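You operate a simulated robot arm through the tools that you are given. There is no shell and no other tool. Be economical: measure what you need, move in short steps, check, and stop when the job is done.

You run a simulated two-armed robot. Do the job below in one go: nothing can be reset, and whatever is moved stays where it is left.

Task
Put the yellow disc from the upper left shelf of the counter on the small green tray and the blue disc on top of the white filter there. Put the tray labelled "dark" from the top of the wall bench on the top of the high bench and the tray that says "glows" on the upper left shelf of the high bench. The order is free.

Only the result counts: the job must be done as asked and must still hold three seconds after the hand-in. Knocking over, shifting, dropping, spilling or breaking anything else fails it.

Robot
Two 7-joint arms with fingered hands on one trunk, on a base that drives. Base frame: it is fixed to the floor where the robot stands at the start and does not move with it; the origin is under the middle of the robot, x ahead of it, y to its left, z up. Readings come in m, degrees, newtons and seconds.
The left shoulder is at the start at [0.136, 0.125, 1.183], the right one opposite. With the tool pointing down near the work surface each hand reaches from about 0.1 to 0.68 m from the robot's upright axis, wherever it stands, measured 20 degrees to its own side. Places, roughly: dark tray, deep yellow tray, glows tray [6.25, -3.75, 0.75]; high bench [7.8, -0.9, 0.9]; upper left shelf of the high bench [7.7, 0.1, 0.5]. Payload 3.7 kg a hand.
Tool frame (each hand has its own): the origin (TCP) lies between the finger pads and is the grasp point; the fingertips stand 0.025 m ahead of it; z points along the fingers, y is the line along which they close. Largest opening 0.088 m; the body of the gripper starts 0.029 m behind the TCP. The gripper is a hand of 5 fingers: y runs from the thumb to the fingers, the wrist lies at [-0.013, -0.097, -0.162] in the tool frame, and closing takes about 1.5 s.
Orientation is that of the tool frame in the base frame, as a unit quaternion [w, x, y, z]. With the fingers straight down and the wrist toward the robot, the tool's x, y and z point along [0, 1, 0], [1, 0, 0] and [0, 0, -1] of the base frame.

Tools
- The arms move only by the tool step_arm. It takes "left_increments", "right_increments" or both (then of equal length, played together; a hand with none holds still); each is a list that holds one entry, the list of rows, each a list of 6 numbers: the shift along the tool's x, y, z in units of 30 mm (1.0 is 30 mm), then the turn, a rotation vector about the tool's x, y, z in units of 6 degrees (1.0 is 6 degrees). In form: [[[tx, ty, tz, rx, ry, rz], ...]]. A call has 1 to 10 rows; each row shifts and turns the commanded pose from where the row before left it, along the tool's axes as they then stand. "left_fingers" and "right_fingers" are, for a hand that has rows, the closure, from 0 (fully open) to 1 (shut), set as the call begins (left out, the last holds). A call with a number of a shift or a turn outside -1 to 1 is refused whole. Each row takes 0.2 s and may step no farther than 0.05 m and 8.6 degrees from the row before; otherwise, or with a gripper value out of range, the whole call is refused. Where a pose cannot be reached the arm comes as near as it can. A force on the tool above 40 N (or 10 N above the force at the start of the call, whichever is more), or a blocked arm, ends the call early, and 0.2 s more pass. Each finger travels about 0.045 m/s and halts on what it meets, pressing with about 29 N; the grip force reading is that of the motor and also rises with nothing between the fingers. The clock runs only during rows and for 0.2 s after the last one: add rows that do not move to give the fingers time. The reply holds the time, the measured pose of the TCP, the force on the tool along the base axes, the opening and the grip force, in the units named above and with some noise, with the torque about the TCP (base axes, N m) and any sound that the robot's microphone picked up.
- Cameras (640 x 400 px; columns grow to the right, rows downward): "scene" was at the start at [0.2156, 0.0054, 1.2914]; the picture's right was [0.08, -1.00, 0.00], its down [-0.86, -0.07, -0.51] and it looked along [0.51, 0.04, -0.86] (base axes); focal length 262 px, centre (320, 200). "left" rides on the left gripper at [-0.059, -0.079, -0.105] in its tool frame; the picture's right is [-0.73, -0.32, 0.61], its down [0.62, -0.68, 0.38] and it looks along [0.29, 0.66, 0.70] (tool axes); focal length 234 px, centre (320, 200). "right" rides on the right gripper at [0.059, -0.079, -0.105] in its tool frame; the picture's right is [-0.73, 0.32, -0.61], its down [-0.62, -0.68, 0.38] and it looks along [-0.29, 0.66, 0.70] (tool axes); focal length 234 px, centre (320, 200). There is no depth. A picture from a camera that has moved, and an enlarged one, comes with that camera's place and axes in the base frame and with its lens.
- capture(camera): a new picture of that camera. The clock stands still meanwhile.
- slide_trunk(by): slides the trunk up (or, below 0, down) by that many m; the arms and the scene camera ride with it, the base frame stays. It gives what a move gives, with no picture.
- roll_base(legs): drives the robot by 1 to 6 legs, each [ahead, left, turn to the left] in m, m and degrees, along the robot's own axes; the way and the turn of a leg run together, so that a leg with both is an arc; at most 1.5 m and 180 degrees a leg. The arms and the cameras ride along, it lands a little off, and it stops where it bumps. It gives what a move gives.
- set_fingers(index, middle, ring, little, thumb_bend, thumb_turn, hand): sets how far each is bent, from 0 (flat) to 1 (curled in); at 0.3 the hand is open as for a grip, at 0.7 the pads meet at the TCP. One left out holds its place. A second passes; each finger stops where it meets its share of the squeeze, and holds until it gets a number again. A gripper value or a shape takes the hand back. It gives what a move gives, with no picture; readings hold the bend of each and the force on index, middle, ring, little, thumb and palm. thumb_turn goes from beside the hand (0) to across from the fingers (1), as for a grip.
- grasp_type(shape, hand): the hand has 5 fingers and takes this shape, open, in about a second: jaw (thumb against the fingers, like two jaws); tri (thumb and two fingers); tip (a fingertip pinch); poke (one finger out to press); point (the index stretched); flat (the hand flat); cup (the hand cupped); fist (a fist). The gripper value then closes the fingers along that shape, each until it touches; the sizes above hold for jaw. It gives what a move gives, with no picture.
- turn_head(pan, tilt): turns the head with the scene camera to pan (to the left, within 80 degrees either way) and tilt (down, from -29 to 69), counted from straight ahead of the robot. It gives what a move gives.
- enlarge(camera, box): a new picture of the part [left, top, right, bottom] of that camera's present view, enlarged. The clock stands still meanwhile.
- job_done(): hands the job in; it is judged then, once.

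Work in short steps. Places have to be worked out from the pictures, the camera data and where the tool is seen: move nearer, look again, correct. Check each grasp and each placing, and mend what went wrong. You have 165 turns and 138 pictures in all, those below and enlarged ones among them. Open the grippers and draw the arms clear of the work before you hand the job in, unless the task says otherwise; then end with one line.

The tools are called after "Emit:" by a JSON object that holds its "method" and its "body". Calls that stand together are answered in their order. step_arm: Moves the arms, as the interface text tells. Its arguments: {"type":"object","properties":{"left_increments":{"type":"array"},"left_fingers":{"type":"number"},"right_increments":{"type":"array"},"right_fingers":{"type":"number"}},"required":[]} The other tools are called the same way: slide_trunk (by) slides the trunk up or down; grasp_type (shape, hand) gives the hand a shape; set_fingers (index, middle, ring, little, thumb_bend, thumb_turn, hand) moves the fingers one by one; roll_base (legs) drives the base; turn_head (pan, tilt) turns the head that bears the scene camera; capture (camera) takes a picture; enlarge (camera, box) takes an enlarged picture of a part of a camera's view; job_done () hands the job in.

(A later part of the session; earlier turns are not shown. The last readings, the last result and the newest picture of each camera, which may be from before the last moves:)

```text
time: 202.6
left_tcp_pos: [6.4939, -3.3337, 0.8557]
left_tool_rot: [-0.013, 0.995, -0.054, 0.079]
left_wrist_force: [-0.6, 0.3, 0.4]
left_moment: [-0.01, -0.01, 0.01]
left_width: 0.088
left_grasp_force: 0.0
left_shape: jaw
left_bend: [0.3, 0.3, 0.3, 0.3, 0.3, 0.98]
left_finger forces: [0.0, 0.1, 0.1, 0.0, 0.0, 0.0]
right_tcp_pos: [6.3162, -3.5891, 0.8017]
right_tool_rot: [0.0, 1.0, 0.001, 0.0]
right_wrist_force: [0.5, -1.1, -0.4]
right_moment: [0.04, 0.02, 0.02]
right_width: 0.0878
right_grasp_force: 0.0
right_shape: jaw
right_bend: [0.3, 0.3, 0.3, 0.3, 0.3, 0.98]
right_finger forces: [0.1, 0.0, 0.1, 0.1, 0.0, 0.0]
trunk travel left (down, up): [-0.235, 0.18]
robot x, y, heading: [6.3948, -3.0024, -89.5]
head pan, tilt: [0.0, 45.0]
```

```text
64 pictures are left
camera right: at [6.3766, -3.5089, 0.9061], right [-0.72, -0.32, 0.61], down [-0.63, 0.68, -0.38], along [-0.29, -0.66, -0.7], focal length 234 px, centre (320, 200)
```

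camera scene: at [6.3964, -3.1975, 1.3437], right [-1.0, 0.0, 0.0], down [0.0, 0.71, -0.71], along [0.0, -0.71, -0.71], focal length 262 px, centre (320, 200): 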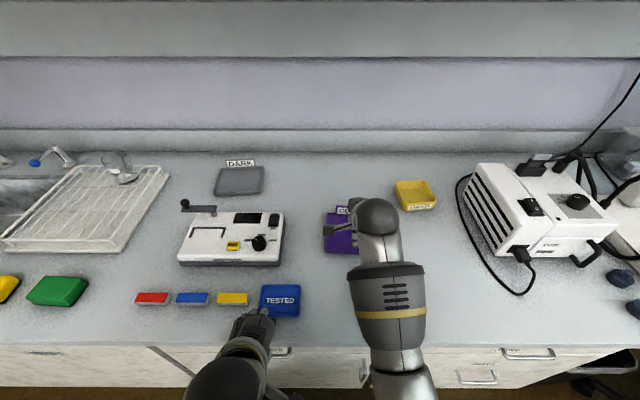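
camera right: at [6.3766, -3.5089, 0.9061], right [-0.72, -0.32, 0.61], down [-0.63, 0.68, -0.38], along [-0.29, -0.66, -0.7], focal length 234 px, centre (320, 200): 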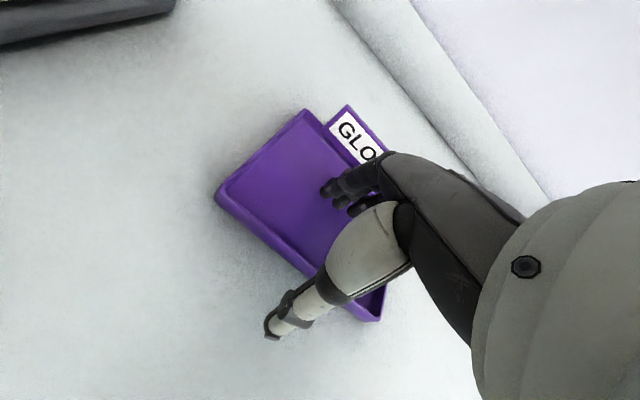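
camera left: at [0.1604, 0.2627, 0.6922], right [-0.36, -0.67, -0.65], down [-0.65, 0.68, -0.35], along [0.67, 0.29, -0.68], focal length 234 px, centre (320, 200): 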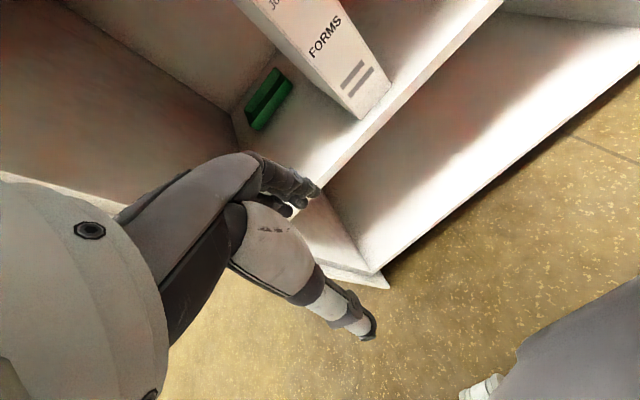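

Fingers are over the inside, thumb outside; wall at y ≈ -3.584. I descend to 0.785 and then feel downwards.

Emit:
{"method": "step_arm", "body": {"right_increments": [[[0, -0.1, 0.55, 0, 0, 0], [0, 0, 0, 0, 0, 0]]]}}

Emit:
{"method": "step_arm", "body": {"right_increments": [[[0, 0, 0.1, 0, 0, 0], [0, 0, 0, 0, 0, 0]]]}}

Emit:
{"method": "step_arm", "body": {"right_increments": [[[0, 0, 0.1, 0, 0, 0], [0, 0, 0, 0, 0, 0]]]}}

```text
time: 203.2
left_tcp_pos: [6.4932, -3.3335, 0.8565]
left_tool_rot: [-0.01, 0.995, -0.054, 0.079]
left_wrist_force: [-1.0, 0.4, 0.2]
left_moment: [0.0, -0.01, 0.0]
left_width: 0.0878
left_grasp_force: 0.0
left_shape: jaw
left_bend: [0.3, 0.3, 0.3, 0.3, 0.3, 0.98]
left_finger forces: [0.0, 0.0, 0.1, 0.0, 0.0, 0.0]
right_tcp_pos: [6.3171, -3.5858, 0.7871]
right_tool_rot: [0.005, 1.0, 0.001, -0.002]
right_wrist_force: [0.6, 2.0, 15.1]
right_moment: [-0.76, 0.16, -0.03]
right_width: 0.0862
right_grasp_force: 0.0
right_shape: jaw
right_bend: [0.3, 0.3, 0.3, 0.3, 0.3, 0.98]
right_finger forces: [0.2, 15.3, 0.0, 0.0, 0.0, 0.1]
trunk travel left (down, up): [-0.235, 0.18]
robot x, y, heading: [6.3932, -3.003, -89.7]
head pan, tilt: [0.0, 45.0]
```

```text
time: 203.8
left_tcp_pos: [6.4938, -3.3326, 0.8573]
left_tool_rot: [-0.009, 0.995, -0.054, 0.079]
left_wrist_force: [-0.5, 0.1, -0.4]
left_moment: [-0.01, -0.02, 0.01]
left_width: 0.088
left_grasp_force: 0.0
left_shape: jaw
left_bend: [0.3, 0.3, 0.3, 0.3, 0.3, 0.98]
left_finger forces: [0.0, 0.0, 0.0, 0.0, 0.1, 0.0]
right_tcp_pos: [6.3178, -3.5853, 0.7862]
right_tool_rot: [0.005, 1.0, 0.001, 0.0]
right_wrist_force: [0.1, 5.3, 26.7]
right_moment: [-1.4, 0.17, -0.03]
right_width: 0.086
right_grasp_force: 0.1
right_shape: jaw
right_bend: [0.3, 0.3, 0.3, 0.3, 0.3, 0.98]
right_finger forces: [1.2, 26.1, 0.0, 0.0, 0.1, 0.1]
trunk travel left (down, up): [-0.235, 0.18]
robot x, y, heading: [6.3954, -3.0012, -89.9]
head pan, tilt: [0.0, 45.0]
```

```text
time: 204.4
left_tcp_pos: [6.4936, -3.3301, 0.8577]
left_tool_rot: [-0.009, 0.995, -0.054, 0.078]
left_wrist_force: [0.8, 0.9, -0.5]
left_moment: [-0.01, -0.01, 0.0]
left_width: 0.0877
left_grasp_force: 0.0
left_shape: jaw
left_bend: [0.3, 0.3, 0.3, 0.3, 0.3, 0.98]
left_finger forces: [0.0, 0.1, 0.1, 0.1, 0.1, 0.1]
right_tcp_pos: [6.317, -3.5852, 0.7835]
right_tool_rot: [0.008, 1.0, 0.001, -0.001]
right_wrist_force: [-1.3, 7.1, 35.7]
right_moment: [-1.76, 0.25, -0.08]
right_width: 0.0854
right_grasp_force: 0.0
right_shape: jaw
right_bend: [0.3, 0.3, 0.3, 0.3, 0.3, 0.98]
right_finger forces: [3.2, 31.8, 0.0, 0.0, 0.1, 0.0]
trunk travel left (down, up): [-0.235, 0.18]
robot x, y, heading: [6.397, -2.9996, -89.8]
head pan, tilt: [0.0, 45.0]
```

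The middle finger touches the tray floor at TCP z ≈ 0.788. I ease up 8 mm and close.

Emit:
{"method": "step_arm", "body": {"right_increments": [[[0, 0, -0.27, 0, 0, 0], [0, 0, 0, 0, 0, 0]]]}}

Emit:
{"method": "step_arm", "body": {"right_increments": [[[0, 0, 0, 0, 0, 0], [0, 0, 0, 0, 0, 0], [0, 0, 0, 0, 0, 0], [0, 0, 0, 0, 0, 0], [0, 0, 0, 0, 0, 0], [0, 0, 0, 0, 0, 0], [0, 0, 0, 0, 0, 0], [0, 0, 0, 0, 0, 0]]], "right_fingers": 1}}

Emit:
{"method": "capture", "body": {"camera": "right"}}

```text
time: 205.0
left_tcp_pos: [6.4947, -3.3326, 0.8569]
left_tool_rot: [-0.011, 0.995, -0.054, 0.079]
left_wrist_force: [-0.6, 0.1, -0.5]
left_moment: [0.01, 0.01, 0.01]
left_width: 0.088
left_grasp_force: 0.2
left_shape: jaw
left_bend: [0.3, 0.3, 0.3, 0.3, 0.3, 0.98]
left_finger forces: [0.0, 0.1, 0.0, 0.0, 0.0, 0.0]
right_tcp_pos: [6.3151, -3.5851, 0.7869]
right_tool_rot: [0.0, 1.0, 0.001, -0.001]
right_wrist_force: [0.2, 2.4, 15.8]
right_moment: [-0.83, 0.05, 0.03]
right_width: 0.0868
right_grasp_force: 0.0
right_shape: jaw
right_bend: [0.3, 0.3, 0.3, 0.3, 0.3, 0.98]
right_finger forces: [0.4, 15.4, 0.1, 0.0, 0.0, 0.0]
trunk travel left (down, up): [-0.235, 0.18]
robot x, y, heading: [6.3954, -2.9984, -89.8]
head pan, tilt: [0.0, 45.0]
```

```text
time: 206.8
left_tcp_pos: [6.4936, -3.3326, 0.8567]
left_tool_rot: [-0.009, 0.995, -0.054, 0.079]
left_wrist_force: [0.1, 0.6, -0.4]
left_moment: [0.0, 0.02, 0.01]
left_width: 0.0881
left_grasp_force: 0.1
left_shape: jaw
left_bend: [0.3, 0.3, 0.3, 0.3, 0.3, 0.98]
left_finger forces: [0.0, 0.0, 0.1, 0.1, 0.0, 0.0]
right_tcp_pos: [6.3179, -3.5853, 0.7895]
right_tool_rot: [0.002, 1.0, 0.001, -0.001]
right_wrist_force: [0.2, 5.3, 21.1]
right_moment: [-0.44, -0.04, 0.01]
right_width: 0.0138
right_grasp_force: 29.0
right_shape: jaw
right_bend: [0.74, 0.44, 0.42, 0.42, 0.49, 1.0]
right_finger forces: [11.9, 5.0, 2.5, 0.0, 52.9, 0.0]
trunk travel left (down, up): [-0.235, 0.18]
robot x, y, heading: [6.3923, -2.9997, -89.9]
head pan, tilt: [0.0, 45.0]
```

```text
63 pictures are left
camera right: at [6.3765, -3.5042, 0.8954], right [-0.72, -0.32, 0.61], down [-0.63, 0.68, -0.39], along [-0.29, -0.66, -0.69], focal length 234 px, centre (320, 200)
```

right: 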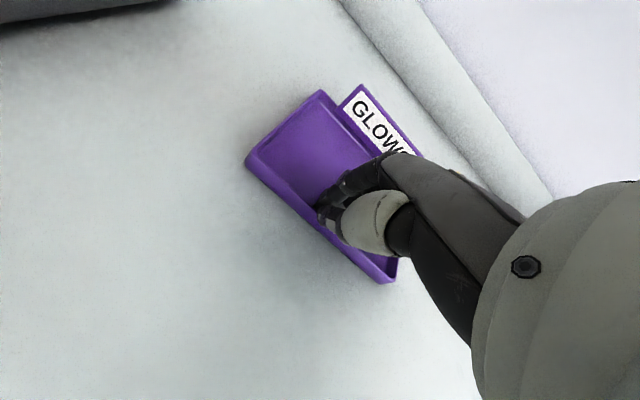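

The wall is pinched between thumb and fingers (width 14 mm). I lift 3 cm slowly and look.

Emit:
{"method": "step_arm", "body": {"right_increments": [[[0, 0, -0.25, 0, 0, 0], [0, 0, -0.4, 0, 0, 0], [0, 0, -0.4, 0, 0, 0], [0, 0, 0, 0, 0, 0], [0, 0, 0, 0, 0, 0]]]}}

Emit:
{"method": "capture", "body": {"camera": "right"}}

Emit:
{"method": "enlarge", "body": {"camera": "scene", "box": [260, 150, 460, 275]}}

```text
time: 208.0
left_tcp_pos: [6.4937, -3.3339, 0.8555]
left_tool_rot: [-0.011, 0.995, -0.054, 0.08]
left_wrist_force: [0.8, -0.2, -0.2]
left_moment: [0.04, 0.02, 0.01]
left_width: 0.0877
left_grasp_force: 0.1
left_shape: jaw
left_bend: [0.3, 0.3, 0.3, 0.3, 0.3, 0.98]
left_finger forces: [0.0, 0.1, 0.0, 0.0, 0.0, 0.0]
right_tcp_pos: [6.3174, -3.5841, 0.8179]
right_tool_rot: [0.0, 1.0, 0.001, 0.0]
right_wrist_force: [-0.1, 0.5, -0.4]
right_moment: [-0.01, -0.03, -0.04]
right_width: 0.0135
right_grasp_force: 28.9
right_shape: jaw
right_bend: [0.74, 0.45, 0.42, 0.42, 0.47, 1.0]
right_finger forces: [10.9, 4.4, 2.4, 0.0, 27.2, 0.0]
trunk travel left (down, up): [-0.235, 0.18]
robot x, y, heading: [6.3949, -3.0004, -89.4]
head pan, tilt: [0.0, 45.0]
```

```text
62 pictures are left
camera right: at [6.3764, -3.5041, 0.9242], right [-0.72, -0.32, 0.61], down [-0.63, 0.68, -0.38], along [-0.29, -0.66, -0.7], focal length 234 px, centre (320, 200)
```

right: 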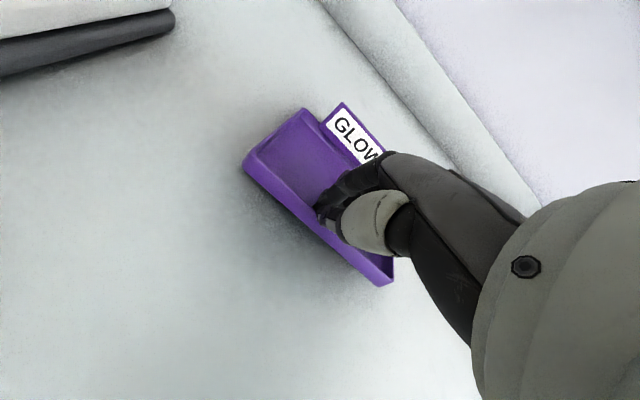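

```text
3.20 times, centred on (360, 212) of scene
camera zoom: at [6.3963, -3.1977, 1.3436], right [-1.0, 0.0, 0.0], down [0.0, 0.71, -0.71], along [0.0, -0.71, -0.71], focal length 839 px, centre (192, 160)
```

zoom: 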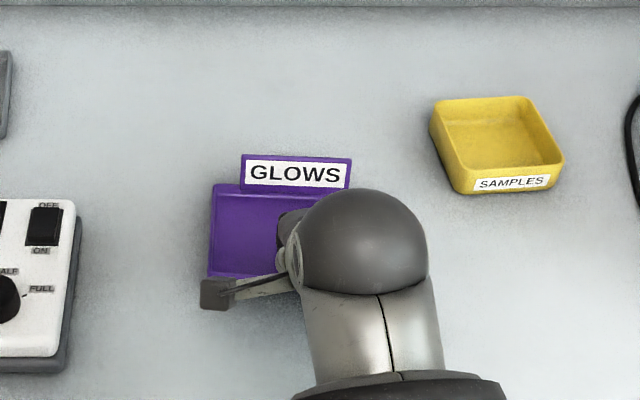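

The tray comes up, with its back drooping somewhat. I lift 5 cm more to see whether it holds.

Emit:
{"method": "step_arm", "body": {"right_increments": [[[0, 0, -0.4, 0, 0, 0], [0, 0, -0.4, 0, 0, 0], [0, 0, -0.4, 0, 0, 0], [0, 0, -0.4, 0, 0, 0], [0, 0, 0, 0, 0, 0], [0, 0, 0, 0, 0, 0]]]}}

Emit:
{"method": "capture", "body": {"camera": "right"}}

Emit:
{"method": "enlarge", "body": {"camera": "scene", "box": [260, 150, 460, 275]}}

```text
time: 209.4
left_tcp_pos: [6.4924, -3.3332, 0.8555]
left_tool_rot: [-0.011, 0.995, -0.054, 0.079]
left_wrist_force: [-0.1, 0.8, 0.5]
left_moment: [0.02, 0.02, 0.0]
left_width: 0.0876
left_grasp_force: 0.1
left_shape: jaw
left_bend: [0.3, 0.3, 0.3, 0.3, 0.3, 0.98]
left_finger forces: [0.1, 0.1, 0.0, 0.0, 0.1, 0.0]
right_tcp_pos: [6.3184, -3.5849, 0.8669]
right_tool_rot: [0.0, 1.0, 0.001, -0.001]
right_wrist_force: [0.1, -0.5, -2.7]
right_moment: [0.06, 0.01, -0.01]
right_width: 0.0133
right_grasp_force: 28.8
right_shape: jaw
right_bend: [0.74, 0.45, 0.42, 0.42, 0.48, 1.0]
right_finger forces: [14.5, 5.5, 3.2, 0.0, 25.7, 0.1]
trunk travel left (down, up): [-0.235, 0.18]
robot x, y, heading: [6.396, -2.9982, -89.7]
head pan, tilt: [0.0, 45.0]
```

```text
60 pictures are left
camera right: at [6.3772, -3.5051, 0.9732], right [-0.72, -0.32, 0.61], down [-0.63, 0.68, -0.38], along [-0.29, -0.66, -0.69], focal length 234 px, centre (320, 200)
```

right: 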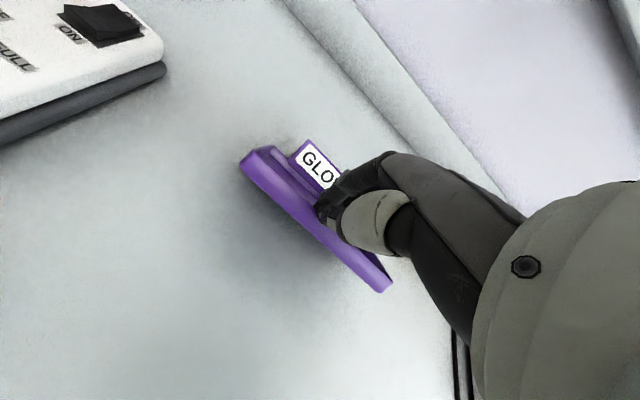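

```text
3.20 times, centred on (360, 212) of scene
camera zoom: at [6.3964, -3.1979, 1.3436], right [-1.0, 0.0, 0.0], down [0.0, 0.71, -0.71], along [0.0, -0.71, -0.71], focal length 839 px, centre (192, 160)
```

zoom: 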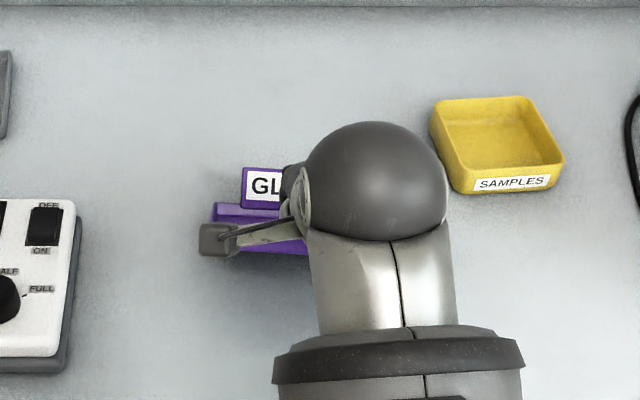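

The tray (≈ 0.25 kg) pivots nose-down in the pinch but is held. That can be reversed on placing (touch the back edge down, then lower the front). I lift higher and check it is stable.

Emit:
{"method": "step_arm", "body": {"right_increments": [[[0, 0, -0.7, 0, 0, 0], [0, 0, -0.7, 0, 0, 0], [0, 0, -0.7, 0, 0, 0], [0, -0.5, -0.7, 0, 0, 0], [0, -0.7, 0, 0, 0, 0], [0, -0.7, 0, 0, 0, 0], [0, 0, 0, 0, 0, 0]]]}}

Emit:
{"method": "capture", "body": {"camera": "right"}}

Emit:
{"method": "capture", "body": {"camera": "left"}}

```text
time: 211.0
left_tcp_pos: [6.4919, -3.334, 0.8547]
left_tool_rot: [-0.011, 0.995, -0.054, 0.079]
left_wrist_force: [-0.2, -1.3, 0.7]
left_moment: [0.0, -0.01, 0.0]
left_width: 0.0878
left_grasp_force: 0.1
left_shape: jaw
left_bend: [0.3, 0.3, 0.3, 0.3, 0.3, 0.98]
left_finger forces: [0.1, 0.1, 0.0, 0.0, 0.1, 0.0]
right_tcp_pos: [6.317, -3.5285, 0.9511]
right_tool_rot: [0.0, 1.0, 0.001, -0.001]
right_wrist_force: [-0.2, 0.6, 0.0]
right_moment: [0.01, -0.04, -0.01]
right_width: 0.0109
right_grasp_force: 28.3
right_shape: jaw
right_bend: [0.74, 0.5, 0.43, 0.42, 0.72, 1.0]
right_finger forces: [0.0, 0.1, 0.1, 0.0, 0.0, 0.0]
trunk travel left (down, up): [-0.235, 0.18]
robot x, y, heading: [6.3927, -3.006, -89.9]
head pan, tilt: [0.0, 45.0]
```

```text
58 pictures are left
camera right: at [6.3763, -3.4486, 1.057], right [-0.72, -0.32, 0.61], down [-0.63, 0.68, -0.38], along [-0.29, -0.66, -0.7], focal length 234 px, centre (320, 200)
```

right: 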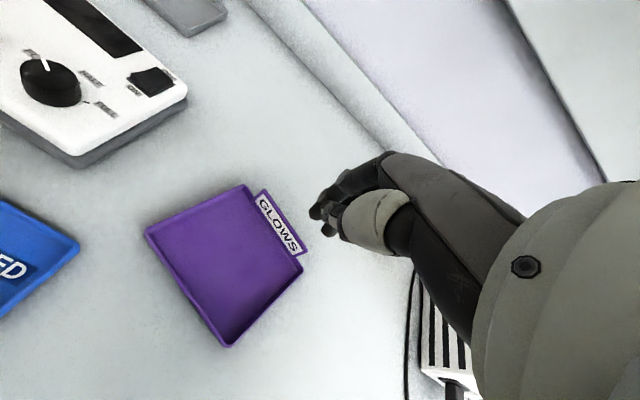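

```text
57 pictures are left
camera left: at [6.4285, -3.2506, 0.9524], right [-0.58, 0.41, -0.7], down [0.75, 0.61, -0.26], along [0.32, -0.68, -0.66], focal length 234 px, centre (320, 200)
```

left: 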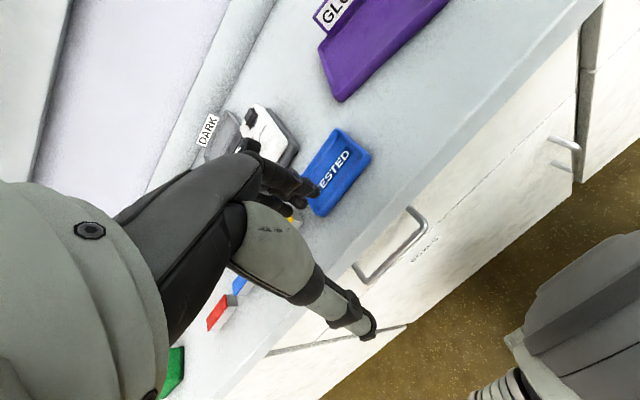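

The tray slipped off and landed flat and upright on the bench, turned by about 20°. One rim pinch is not enough; I will use both hands: right on the front wall, left on the back wall/label, diagonal through the centre. Tray centre is now ≈ [6.325, -3.56]; I align the robot with it.

Emit:
{"method": "step_arm", "body": {"right_increments": [[[0, -0.8, 0, 0, 0, 0], [0, -0.8, 0, 0, 0, 0], [0, -0.8, 0, 0, 0, 0], [0, 0, 0, 0, 0, 0], [0, 0, 0, 0, 0, 0], [0, 0, 0, 0, 0, 0], [0, 0, 0, 0, 0, 0]]], "right_fingers": 0}}

Emit:
{"method": "roll_base", "body": {"legs": [[0.0, 0.14, 0], [0, 0, -20]]}}

Emit:
{"method": "turn_head", "body": {"pan": 0, "tilt": 55}}

Emit:
{"method": "capture", "body": {"camera": "scene"}}

```text
time: 212.6
left_tcp_pos: [6.4931, -3.3346, 0.8559]
left_tool_rot: [-0.011, 0.995, -0.054, 0.079]
left_wrist_force: [-0.3, 0.4, 0.3]
left_moment: [-0.05, 0.03, 0.02]
left_width: 0.0879
left_grasp_force: 0.1
left_shape: jaw
left_bend: [0.3, 0.3, 0.3, 0.3, 0.3, 0.98]
left_finger forces: [0.0, 0.0, 0.0, 0.0, 0.0, 0.1]
right_tcp_pos: [6.3159, -3.4571, 0.9493]
right_tool_rot: [0.001, 1.0, 0.001, 0.0]
right_wrist_force: [0.6, 0.6, 0.1]
right_moment: [0.04, 0.02, -0.03]
right_width: 0.0876
right_grasp_force: 0.0
right_shape: jaw
right_bend: [0.3, 0.3, 0.3, 0.3, 0.3, 0.98]
right_finger forces: [0.1, 0.0, 0.0, 0.0, 0.0, 0.0]
trunk travel left (down, up): [-0.235, 0.18]
robot x, y, heading: [6.3926, -3.0001, -89.9]
head pan, tilt: [0.0, 45.0]
```

```text
time: 215.6
left_tcp_pos: [6.5164, -3.3475, 0.8547]
left_tool_rot: [0.002, 0.972, -0.223, 0.08]
left_wrist_force: [0.7, -0.4, 0.5]
left_moment: [-0.01, -0.01, -0.01]
left_width: 0.088
left_grasp_force: 0.0
left_shape: jaw
left_bend: [0.3, 0.3, 0.3, 0.3, 0.3, 0.98]
left_finger forces: [0.0, 0.0, 0.0, 0.0, 0.0, 0.0]
right_tcp_pos: [6.3081, -3.4035, 0.9503]
right_tool_rot: [0.0, 0.986, -0.169, -0.001]
right_wrist_force: [0.5, -0.1, -0.8]
right_moment: [0.03, -0.03, 0.04]
right_width: 0.0875
right_grasp_force: 0.0
right_shape: jaw
right_bend: [0.3, 0.3, 0.3, 0.3, 0.3, 0.98]
right_finger forces: [0.1, 0.1, 0.0, 0.1, 0.1, 0.1]
trunk travel left (down, up): [-0.235, 0.18]
robot x, y, heading: [6.5353, -2.9979, -109.1]
head pan, tilt: [0.0, 45.0]
```

```text
time: 216.3
left_tcp_pos: [6.5157, -3.3464, 0.8561]
left_tool_rot: [0.002, 0.971, -0.224, 0.08]
left_wrist_force: [-0.2, -0.3, -0.9]
left_moment: [0.03, -0.01, -0.02]
left_width: 0.088
left_grasp_force: 0.0
left_shape: jaw
left_bend: [0.3, 0.3, 0.3, 0.3, 0.3, 0.98]
left_finger forces: [0.1, 0.1, 0.1, 0.0, 0.1, 0.1]
right_tcp_pos: [6.3073, -3.4039, 0.9493]
right_tool_rot: [-0.001, 0.986, -0.169, -0.001]
right_wrist_force: [-0.7, -0.6, -0.2]
right_moment: [-0.03, -0.02, -0.03]
right_width: 0.0876
right_grasp_force: 0.1
right_shape: jaw
right_bend: [0.3, 0.3, 0.3, 0.3, 0.3, 0.98]
right_finger forces: [0.0, 0.1, 0.0, 0.0, 0.0, 0.0]
trunk travel left (down, up): [-0.235, 0.18]
robot x, y, heading: [6.5336, -2.9987, -109.4]
head pan, tilt: [0.0, 55.0]
```

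```text
56 pictures are left
camera scene: at [6.4725, -3.1772, 1.3303], right [-0.94, 0.33, 0.0], down [0.27, 0.77, -0.57], along [-0.19, -0.54, -0.82], focal length 262 px, centre (320, 200)
```

scene: 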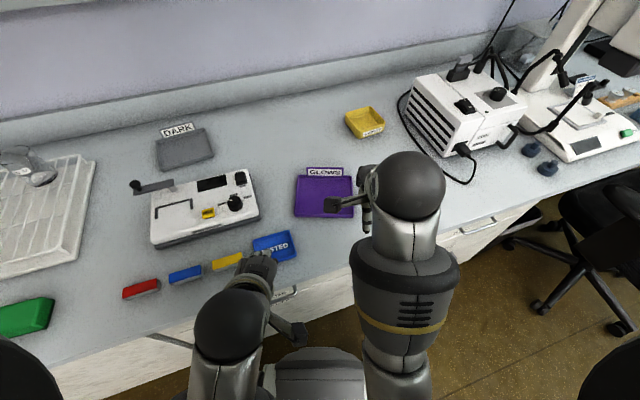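

Aligned with the tray. I enlarge to measure it exactly.

Emit:
{"method": "enlarge", "body": {"camera": "scene", "box": [240, 140, 400, 240]}}

```text
4.00 times, centred on (320, 190) of scene
camera zoom: at [6.4725, -3.1772, 1.3303], right [-0.94, 0.33, 0.0], down [0.27, 0.77, -0.57], along [-0.19, -0.54, -0.82], focal length 1049 px, centre (320, 240)
```

zoom: 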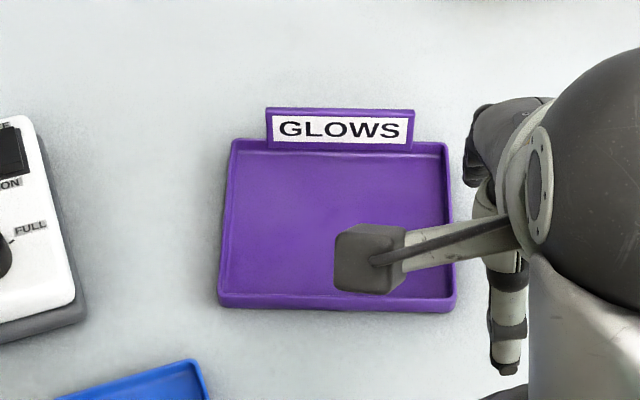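

Tray in the robot-aligned frame: forward 0.344–0.473 and right -0.062–0.087 from the camera; label top z ≈ 0.805. I straighten the left tool and bring the left hand over the back wall in two parts.

Emit:
{"method": "step_arm", "body": {"left_increments": [[[0, 0, -0.4, -0.15, -0.75, -0.53], [0, 0, -0.4, -0.15, -0.75, -0.53], [-0.3, 0.95, 0, 0, 0, 0], [-0.3, 0.95, 0, 0, 0, 0], [-0.3, 0.95, 0, 0, 0, 0], [-0.3, 0.95, 0, 0, 0, 0], [-0.3, 0.95, 0, 0, 0, 0], [-0.3, 0.95, 0, 0, 0, 0], [0, 0, 0, 0, 0, 0]]]}}

```text
time: 217.5
left_tcp_pos: [6.4894, -3.4208, 0.8402]
left_tool_rot: [0.007, 0.979, -0.192, 0.067]
left_wrist_force: [0.6, 0.8, 0.0]
left_moment: [0.0, -0.02, -0.01]
left_width: 0.088
left_grasp_force: 0.0
left_shape: jaw
left_bend: [0.3, 0.3, 0.3, 0.3, 0.3, 0.98]
left_finger forces: [0.1, 0.1, 0.0, 0.0, 0.0, 0.0]
left hand out of reach, approached as far as the arm can: row 1, 2
right_tcp_pos: [6.307, -3.4041, 0.95]
right_tool_rot: [0.001, 0.986, -0.169, -0.002]
right_wrist_force: [-0.5, 0.2, 0.5]
right_moment: [0.06, 0.0, 0.04]
right_width: 0.0877
right_grasp_force: 0.1
right_shape: jaw
right_bend: [0.3, 0.3, 0.3, 0.3, 0.3, 0.98]
right_finger forces: [0.0, 0.1, 0.0, 0.0, 0.1, 0.0]
trunk travel left (down, up): [-0.235, 0.18]
robot x, y, heading: [6.5327, -2.9983, -109.0]
head pan, tilt: [0.0, 55.0]
stopped in row 5 (left hand): the arm was blocked; the commanded pose is now the measured one
```

The left arm was cramped close to the body. I continue straight forward and fix the rotation later.

Emit:
{"method": "step_arm", "body": {"left_increments": [[[0, 0.9, -0.2, 0, 0, 0], [0, 0.9, -0.2, 0, 0, 0], [0, 0.9, -0.2, 0, 0, 0], [0, 0.9, -0.2, 0, 0, 0], [0, 0, 0, 0, 0, 0]]]}}

```text
time: 218.7
left_tcp_pos: [6.4458, -3.5201, 0.8613]
left_tool_rot: [0.007, 0.979, -0.191, 0.067]
left_wrist_force: [-0.3, -0.5, -0.3]
left_moment: [0.02, 0.05, 0.01]
left_width: 0.088
left_grasp_force: 0.0
left_shape: jaw
left_bend: [0.3, 0.3, 0.3, 0.3, 0.3, 0.98]
left_finger forces: [0.0, 0.0, 0.0, 0.1, 0.0, 0.0]
right_tcp_pos: [6.307, -3.4036, 0.9498]
right_tool_rot: [0.001, 0.986, -0.169, -0.001]
right_wrist_force: [0.4, -0.9, 1.1]
right_moment: [-0.03, 0.03, -0.02]
right_width: 0.0878
right_grasp_force: 0.1
right_shape: jaw
right_bend: [0.3, 0.3, 0.3, 0.3, 0.3, 0.98]
right_finger forces: [0.1, 0.1, 0.1, 0.0, 0.0, 0.0]
trunk travel left (down, up): [-0.235, 0.18]
robot x, y, heading: [6.5345, -3.0003, -109.7]
head pan, tilt: [0.0, 55.0]
```

Free again. I correct the tilt and go on to above the label: 0.142 forward, 0.068 right.

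Emit:
{"method": "step_arm", "body": {"left_increments": [[[0, 0.5, 0, 0, -0.64, -0.22], [0, 0.5, 0, 0, -0.64, -0.22], [-0.45, 0.93, 0, 0, 0, 0], [-0.45, 0.93, 0, 0, 0, 0], [-0.45, 0.93, 0, 0, 0, 0], [-0.45, 0.93, 0, 0, 0, 0], [-0.45, 0, 0, 0, 0, 0], [0, 0, 0, 0, 0, 0]]]}}

Emit:
{"method": "capture", "body": {"camera": "left"}}

Emit:
{"method": "capture", "body": {"camera": "scene"}}

```text
time: 220.5
left_tcp_pos: [6.3338, -3.6308, 0.8597]
left_tool_rot: [-0.004, 0.986, -0.169, 0.002]
left_wrist_force: [0.0, 0.2, -0.2]
left_moment: [-0.01, 0.0, -0.01]
left_width: 0.088
left_grasp_force: 0.1
left_shape: jaw
left_bend: [0.3, 0.3, 0.3, 0.3, 0.3, 0.98]
left_finger forces: [0.0, 0.0, 0.0, 0.0, 0.1, 0.1]
right_tcp_pos: [6.3087, -3.4036, 0.9498]
right_tool_rot: [-0.001, 0.986, -0.169, -0.001]
right_wrist_force: [0.4, 0.1, -0.3]
right_moment: [-0.01, 0.0, 0.01]
right_width: 0.0877
right_grasp_force: 0.1
right_shape: jaw
right_bend: [0.3, 0.3, 0.3, 0.3, 0.3, 0.98]
right_finger forces: [0.0, 0.0, 0.1, 0.1, 0.0, 0.1]
trunk travel left (down, up): [-0.235, 0.18]
robot x, y, heading: [6.5343, -2.9986, -109.4]
head pan, tilt: [0.0, 55.0]
```

```text
54 pictures are left
camera left: at [6.3043, -3.538, 0.966], right [-0.57, 0.55, -0.61], down [0.82, 0.44, -0.38], along [0.06, -0.71, -0.7], focal length 234 px, centre (320, 200)
```

left: 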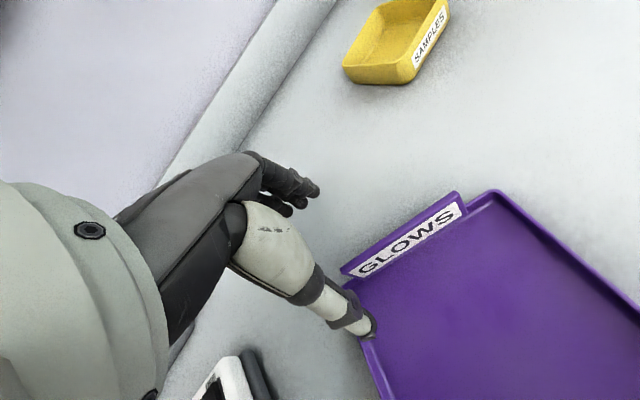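

```text
53 pictures are left
camera scene: at [6.4725, -3.1773, 1.3302], right [-0.94, 0.33, 0.0], down [0.27, 0.77, -0.57], along [-0.19, -0.54, -0.82], focal length 262 px, centre (320, 200)
```

scene: 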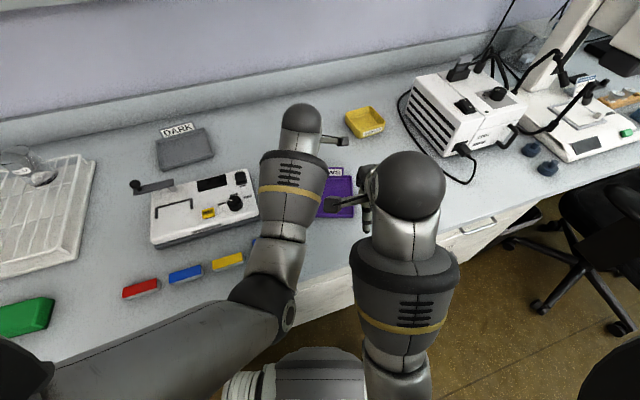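

The left hand straddles the label plane (F 0.474) as planned. I lower it to z ≈ 0.793.

Emit:
{"method": "step_arm", "body": {"left_increments": [[[-0.25, 0, 0.8, 0, 0, 0], [0, 0, 0.8, 0, 0, 0], [0, 0, 0.55, 0, 0, 0], [0, 0, 0, 0, 0, 0]]]}}

Emit:
{"method": "step_arm", "body": {"left_increments": [[[0, 0, 0.15, 0, 0, 0], [0, 0, 0, 0, 0, 0]]]}}

Emit:
{"method": "capture", "body": {"camera": "left"}}

```text
time: 221.5
left_tcp_pos: [6.3271, -3.6285, 0.797]
left_tool_rot: [-0.004, 0.986, -0.168, 0.002]
left_wrist_force: [1.0, -1.1, 0.9]
left_moment: [0.0, -0.02, -0.01]
left_width: 0.0879
left_grasp_force: 0.0
left_shape: jaw
left_bend: [0.3, 0.3, 0.3, 0.3, 0.3, 0.98]
left_finger forces: [0.1, 0.0, 0.0, 0.1, 0.0, 0.1]
right_tcp_pos: [6.3078, -3.4035, 0.9501]
right_tool_rot: [0.0, 0.985, -0.17, -0.001]
right_wrist_force: [-0.6, 0.6, 0.1]
right_moment: [0.01, -0.03, -0.01]
right_width: 0.0878
right_grasp_force: 0.1
right_shape: jaw
right_bend: [0.3, 0.3, 0.3, 0.3, 0.3, 0.98]
right_finger forces: [0.1, 0.0, 0.0, 0.1, 0.1, 0.0]
trunk travel left (down, up): [-0.235, 0.18]
robot x, y, heading: [6.5343, -3.0004, -109.0]
head pan, tilt: [0.0, 55.0]
```

```text
time: 222.1
left_tcp_pos: [6.3264, -3.6294, 0.7909]
left_tool_rot: [-0.003, 0.986, -0.168, 0.002]
left_wrist_force: [0.3, -0.7, -1.2]
left_moment: [0.0, 0.0, -0.03]
left_width: 0.0877
left_grasp_force: 0.0
left_shape: jaw
left_bend: [0.3, 0.3, 0.3, 0.3, 0.3, 0.98]
left_finger forces: [0.0, 0.1, 0.1, 0.0, 0.1, 0.1]
right_tcp_pos: [6.3072, -3.4031, 0.9491]
right_tool_rot: [0.001, 0.986, -0.169, -0.001]
right_wrist_force: [0.1, 0.7, -0.6]
right_moment: [-0.02, -0.01, -0.01]
right_width: 0.0877
right_grasp_force: 0.2
right_shape: jaw
right_bend: [0.3, 0.3, 0.3, 0.3, 0.3, 0.98]
right_finger forces: [0.0, 0.0, 0.0, 0.0, 0.1, 0.0]
trunk travel left (down, up): [-0.235, 0.18]
robot x, y, heading: [6.5306, -3.0014, -109.6]
head pan, tilt: [0.0, 55.0]
```

```text
52 pictures are left
camera left: at [6.2981, -3.535, 0.8977], right [-0.57, 0.55, -0.61], down [0.82, 0.44, -0.38], along [0.06, -0.71, -0.7], focal length 234 px, centre (320, 200)
```

left: 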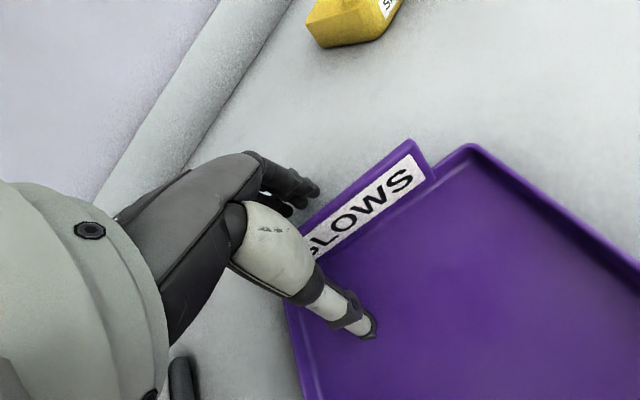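

Fingers are behind the label, thumb inside the tray. Now the right hand: over the front wall at right 0.055, forward 0.346.

Emit:
{"method": "step_arm", "body": {"right_increments": [[[0.29, 0.87, 0, 0, 0, 0], [0.29, 0.87, 0, 0, 0, 0], [0.29, 0.87, 0, 0, 0, 0], [0, 0, 0.9, 0, 0, 0], [0, 0, 0.9, 0, 0, 0], [0, 0, 0.9, 0, 0, 0], [0, 0, 0.9, 0, 0, 0], [0, 0, 0.8, 0, 0, 0], [0, 0, 0, 0, 0, 0]]]}}

Emit:
{"method": "capture", "body": {"camera": "right"}}

Emit:
{"method": "capture", "body": {"camera": "left"}}

```text
time: 223.5
left_tcp_pos: [6.3281, -3.6237, 0.7862]
left_tool_rot: [-0.01, 0.985, -0.172, 0.007]
left_wrist_force: [0.8, 14.9, -0.5]
left_moment: [-2.66, -0.07, -0.43]
left_width: 0.0876
left_grasp_force: 0.0
left_shape: jaw
left_bend: [0.3, 0.3, 0.3, 0.3, 0.3, 0.98]
left_finger forces: [0.1, 5.5, 0.0, 0.0, 0.7, 0.0]
right_tcp_pos: [6.3073, -3.4931, 0.8894]
right_tool_rot: [0.019, 0.986, -0.168, 0.001]
right_wrist_force: [-0.9, -15.3, 7.7]
right_moment: [-0.01, 0.02, 0.05]
right_width: 0.088
right_grasp_force: 0.0
right_shape: jaw
right_bend: [0.23, 0.3, 0.3, 0.3, 0.3, 0.98]
right_finger forces: [0.0, 0.1, 0.1, 0.0, 0.0, 0.0]
trunk travel left (down, up): [-0.235, 0.18]
robot x, y, heading: [6.5337, -2.9999, -109.1]
head pan, tilt: [0.0, 55.0]
stopped in row 6 (right hand): the force on the tool passed its limit at 42 N (the readings are from after the stop); the commanded pose is now the measured one
```

```text
51 pictures are left
camera right: at [6.3893, -3.4326, 0.9929], right [-0.79, -0.04, 0.61], down [-0.37, 0.83, -0.41], along [-0.49, -0.55, -0.67], focal length 234 px, centre (320, 200)
```

right: 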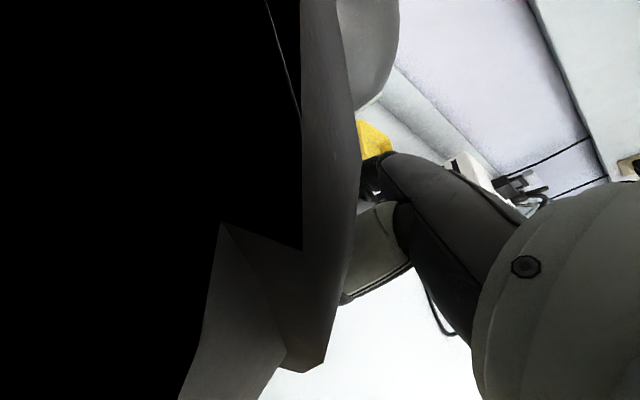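

```text
50 pictures are left
camera left: at [6.2988, -3.531, 0.8919], right [-0.56, 0.56, -0.61], down [0.83, 0.43, -0.36], along [0.06, -0.7, -0.71], focal length 234 px, centre (320, 200)
```

left: 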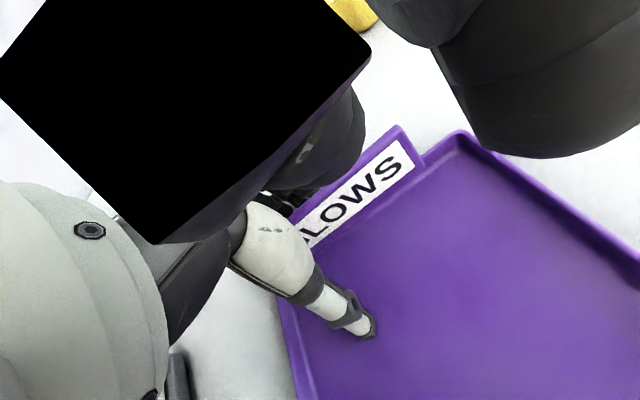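

The right index hit the left hand: the hands need more distance. I withdraw the right hand and first close the left on the label, which gives a taller pinch than the rim.

Emit:
{"method": "step_arm", "body": {"right_increments": [[[-0.3, -0.6, -0.6, 0, 0, 0], [-0.5, -0.8, -0.6, 0, 0, 0], [-0.5, -0.8, 0, 0, 0, 0], [-0.3, 0, 0, 0, 0, 0], [0, 0, 0, 0, 0, 0]]]}}

Emit:
{"method": "capture", "body": {"camera": "left"}}

```text
time: 224.7
left_tcp_pos: [6.3281, -3.6252, 0.7856]
left_tool_rot: [-0.009, 0.985, -0.172, 0.007]
left_wrist_force: [1.5, -0.2, 1.9]
left_moment: [-0.09, -0.02, 0.06]
left_width: 0.0878
left_grasp_force: 0.0
left_shape: jaw
left_bend: [0.3, 0.3, 0.3, 0.3, 0.3, 0.98]
left_finger forces: [0.0, 2.0, 0.0, 0.0, 0.2, 0.1]
right_tcp_pos: [6.2841, -3.4112, 0.9205]
right_tool_rot: [0.015, 0.986, -0.167, 0.001]
right_wrist_force: [-0.6, -0.3, 0.6]
right_moment: [-0.02, 0.03, 0.0]
right_width: 0.088
right_grasp_force: 0.0
right_shape: jaw
right_bend: [0.3, 0.3, 0.3, 0.3, 0.3, 0.98]
right_finger forces: [0.0, 0.1, 0.1, 0.0, 0.0, 0.0]
trunk travel left (down, up): [-0.235, 0.18]
robot x, y, heading: [6.5314, -2.9979, -109.4]
head pan, tilt: [0.0, 55.0]
```

```text
49 pictures are left
camera left: at [6.2993, -3.5326, 0.8923], right [-0.56, 0.56, -0.61], down [0.82, 0.44, -0.36], along [0.06, -0.7, -0.71], focal length 234 px, centre (320, 200)
```

left: 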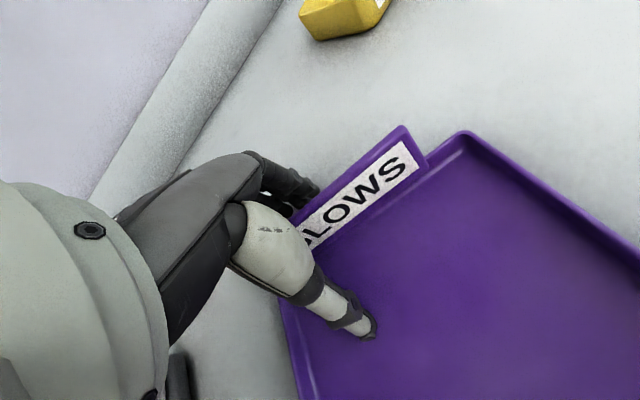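

The tray is undisturbed. I centre the left hand on the label (all four fingers behind it), then close.

Emit:
{"method": "step_arm", "body": {"left_increments": [[[-0.4, 0, -0.1, 0, 0, 0], [-0.43, 0, 0, 0, 0, 0], [0, 0, 0, 0, 0, 0]]]}}

Emit:
{"method": "step_arm", "body": {"left_increments": [[[0, 0, 0, 0, 0, 0], [0, 0, 0, 0, 0, 0], [0, 0, 0, 0, 0, 0], [0, 0, 0, 0, 0, 0], [0, 0, 0, 0, 0, 0], [0, 0, 0, 0, 0, 0], [0, 0, 0, 0, 0, 0], [0, 0, 0, 0, 0, 0]]], "left_fingers": 1}}

Emit:
{"method": "capture", "body": {"camera": "left"}}

```text
time: 225.5
left_tcp_pos: [6.3042, -3.6153, 0.788]
left_tool_rot: [-0.011, 0.985, -0.172, 0.007]
left_wrist_force: [0.1, -0.3, 0.0]
left_moment: [0.02, -0.02, 0.0]
left_width: 0.0882
left_grasp_force: 0.2
left_shape: jaw
left_bend: [0.3, 0.3, 0.3, 0.3, 0.3, 0.98]
left_finger forces: [0.0, 0.1, 0.0, 0.0, 0.1, 0.1]
right_tcp_pos: [6.2841, -3.4121, 0.9195]
right_tool_rot: [0.014, 0.986, -0.168, 0.001]
right_wrist_force: [0.4, 0.4, -0.1]
right_moment: [0.0, -0.01, -0.04]
right_width: 0.0876
right_grasp_force: 0.2
right_shape: jaw
right_bend: [0.3, 0.3, 0.3, 0.3, 0.3, 0.98]
right_finger forces: [0.0, 0.0, 0.0, 0.0, 0.0, 0.1]
trunk travel left (down, up): [-0.235, 0.18]
robot x, y, heading: [6.5311, -3.0004, -109.3]
head pan, tilt: [0.0, 55.0]
```

```text
time: 227.3
left_tcp_pos: [6.3051, -3.6169, 0.7899]
left_tool_rot: [-0.011, 0.985, -0.171, 0.007]
left_wrist_force: [0.7, -0.4, 1.3]
left_moment: [0.08, -0.03, -0.14]
left_width: 0.002
left_grasp_force: 29.4
left_shape: jaw
left_bend: [0.69, 0.69, 0.69, 0.7, 0.71, 1.0]
left_finger forces: [13.5, 7.1, 3.4, 1.7, 33.3, 0.0]
right_tcp_pos: [6.2826, -3.4116, 0.9196]
right_tool_rot: [0.015, 0.986, -0.167, 0.001]
right_wrist_force: [-0.6, 0.7, -0.6]
right_moment: [0.0, -0.05, -0.01]
right_width: 0.0874
right_grasp_force: 0.0
right_shape: jaw
right_bend: [0.3, 0.3, 0.3, 0.3, 0.3, 0.98]
right_finger forces: [0.0, 0.0, 0.0, 0.0, 0.0, 0.1]
trunk travel left (down, up): [-0.235, 0.18]
robot x, y, heading: [6.5348, -2.9993, -109.4]
head pan, tilt: [0.0, 55.0]
```

```text
48 pictures are left
camera left: at [6.2752, -3.5242, 0.895], right [-0.56, 0.56, -0.61], down [0.82, 0.44, -0.36], along [0.06, -0.7, -0.71], focal length 234 px, centre (320, 200)
```

left: 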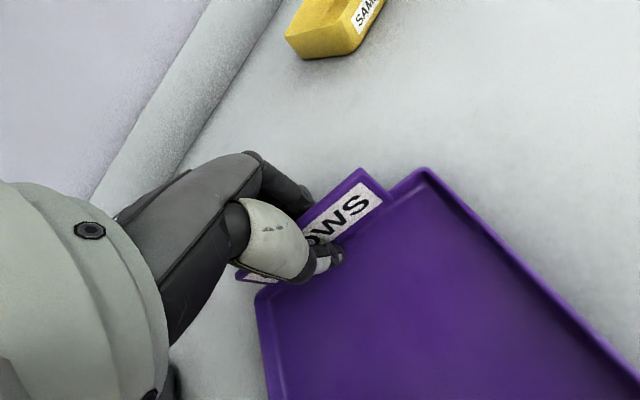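

A fine four-finger pinch on the label (2 mm plate). I lift 4 cm and look.

Emit:
{"method": "step_arm", "body": {"left_increments": [[[0, 0, -0.3, 0, 0, 0], [0, 0, -0.5, 0, 0, 0], [0, 0, -0.5, 0, 0, 0], [0, 0, 0, 0, 0, 0], [0, 0, 0, 0, 0, 0]]]}}

Emit:
{"method": "capture", "body": {"camera": "left"}}

```text
time: 228.5
left_tcp_pos: [6.3056, -3.6158, 0.8277]
left_tool_rot: [-0.01, 0.985, -0.172, 0.007]
left_wrist_force: [-0.3, -0.1, -2.4]
left_moment: [-0.15, -0.01, -0.03]
left_width: 0.0019
left_grasp_force: 28.7
left_shape: jaw
left_bend: [0.68, 0.71, 0.7, 0.7, 0.71, 1.0]
left_finger forces: [19.2, 5.8, 2.4, 0.0, 27.9, 0.0]
right_tcp_pos: [6.2833, -3.4117, 0.9204]
right_tool_rot: [0.014, 0.986, -0.168, 0.002]
right_wrist_force: [-1.0, 0.6, 0.1]
right_moment: [0.0, 0.03, 0.01]
right_width: 0.0879
right_grasp_force: 0.0
right_shape: jaw
right_bend: [0.3, 0.3, 0.3, 0.3, 0.3, 0.98]
right_finger forces: [0.0, 0.0, 0.0, 0.0, 0.1, 0.0]
trunk travel left (down, up): [-0.235, 0.18]
robot x, y, heading: [6.5326, -3.0027, -109.4]
head pan, tilt: [0.0, 55.0]
```

```text
47 pictures are left
camera left: at [6.2752, -3.5252, 0.9338], right [-0.56, 0.56, -0.61], down [0.82, 0.44, -0.36], along [0.06, -0.7, -0.71], focal length 234 px, centre (320, 200)
```

left: 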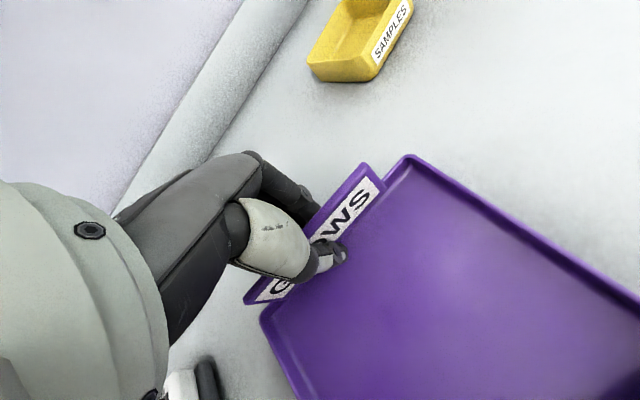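

It carries the whole weight (2.4 N, 0.15 N m) almost level. I lift more and check again.

Emit:
{"method": "step_arm", "body": {"left_increments": [[[0, 0, -0.6, 0, 0, 0], [0, 0, -0.6, 0, 0, 0], [0, 0, -0.6, 0, 0, 0], [0, 0, -0.6, 0, 0, 0], [0, 0, 0, 0, 0, 0], [0, 0, 0, 0, 0, 0], [0, 0, 0, 0, 0, 0]]]}}

Emit:
{"method": "capture", "body": {"camera": "left"}}

Emit:
{"method": "capture", "body": {"camera": "scene"}}

```text
time: 230.1
left_tcp_pos: [6.3032, -3.6169, 0.8998]
left_tool_rot: [-0.011, 0.985, -0.17, 0.007]
left_wrist_force: [-0.7, -0.9, -2.3]
left_moment: [-0.19, -0.03, -0.01]
left_width: 0.0018
left_grasp_force: 29.2
left_shape: jaw
left_bend: [0.68, 0.71, 0.7, 0.7, 0.71, 1.0]
left_finger forces: [19.2, 5.8, 2.5, 0.0, 27.9, 0.0]
right_tcp_pos: [6.2843, -3.412, 0.9205]
right_tool_rot: [0.015, 0.986, -0.167, 0.001]
right_wrist_force: [-0.1, 1.1, -1.1]
right_moment: [0.0, 0.02, 0.0]
right_width: 0.0879
right_grasp_force: 0.1
right_shape: jaw
right_bend: [0.3, 0.3, 0.3, 0.3, 0.3, 0.98]
right_finger forces: [0.1, 0.0, 0.0, 0.1, 0.0, 0.1]
trunk travel left (down, up): [-0.235, 0.18]
robot x, y, heading: [6.5284, -3.0025, -109.4]
head pan, tilt: [0.0, 55.0]
```

```text
46 pictures are left
camera left: at [6.2737, -3.5252, 1.005], right [-0.56, 0.56, -0.61], down [0.82, 0.44, -0.36], along [0.06, -0.7, -0.71], focal length 234 px, centre (320, 200)
```

left: 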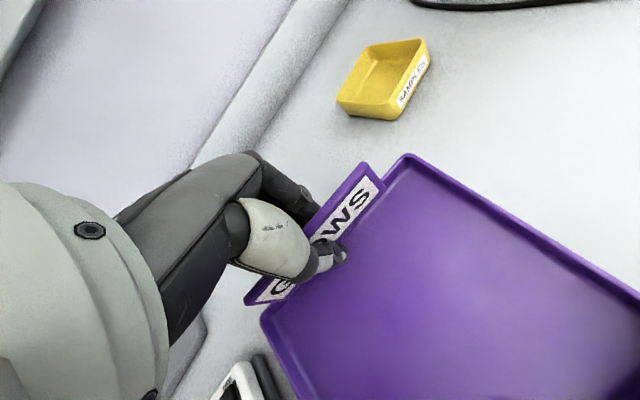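

```text
45 pictures are left
camera scene: at [6.4724, -3.1775, 1.3302], right [-0.94, 0.33, 0.0], down [0.27, 0.77, -0.57], along [-0.19, -0.54, -0.82], focal length 262 px, centre (320, 200)
```

scene: 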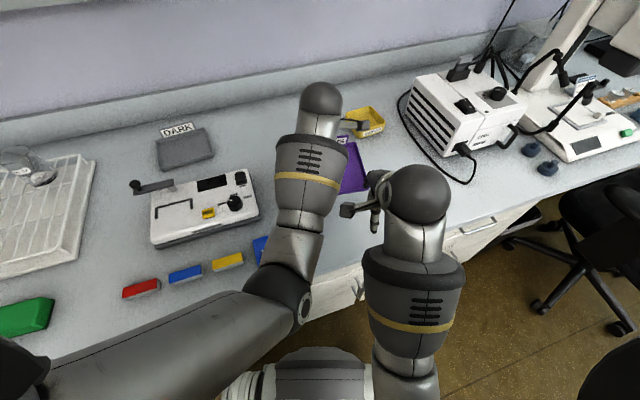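

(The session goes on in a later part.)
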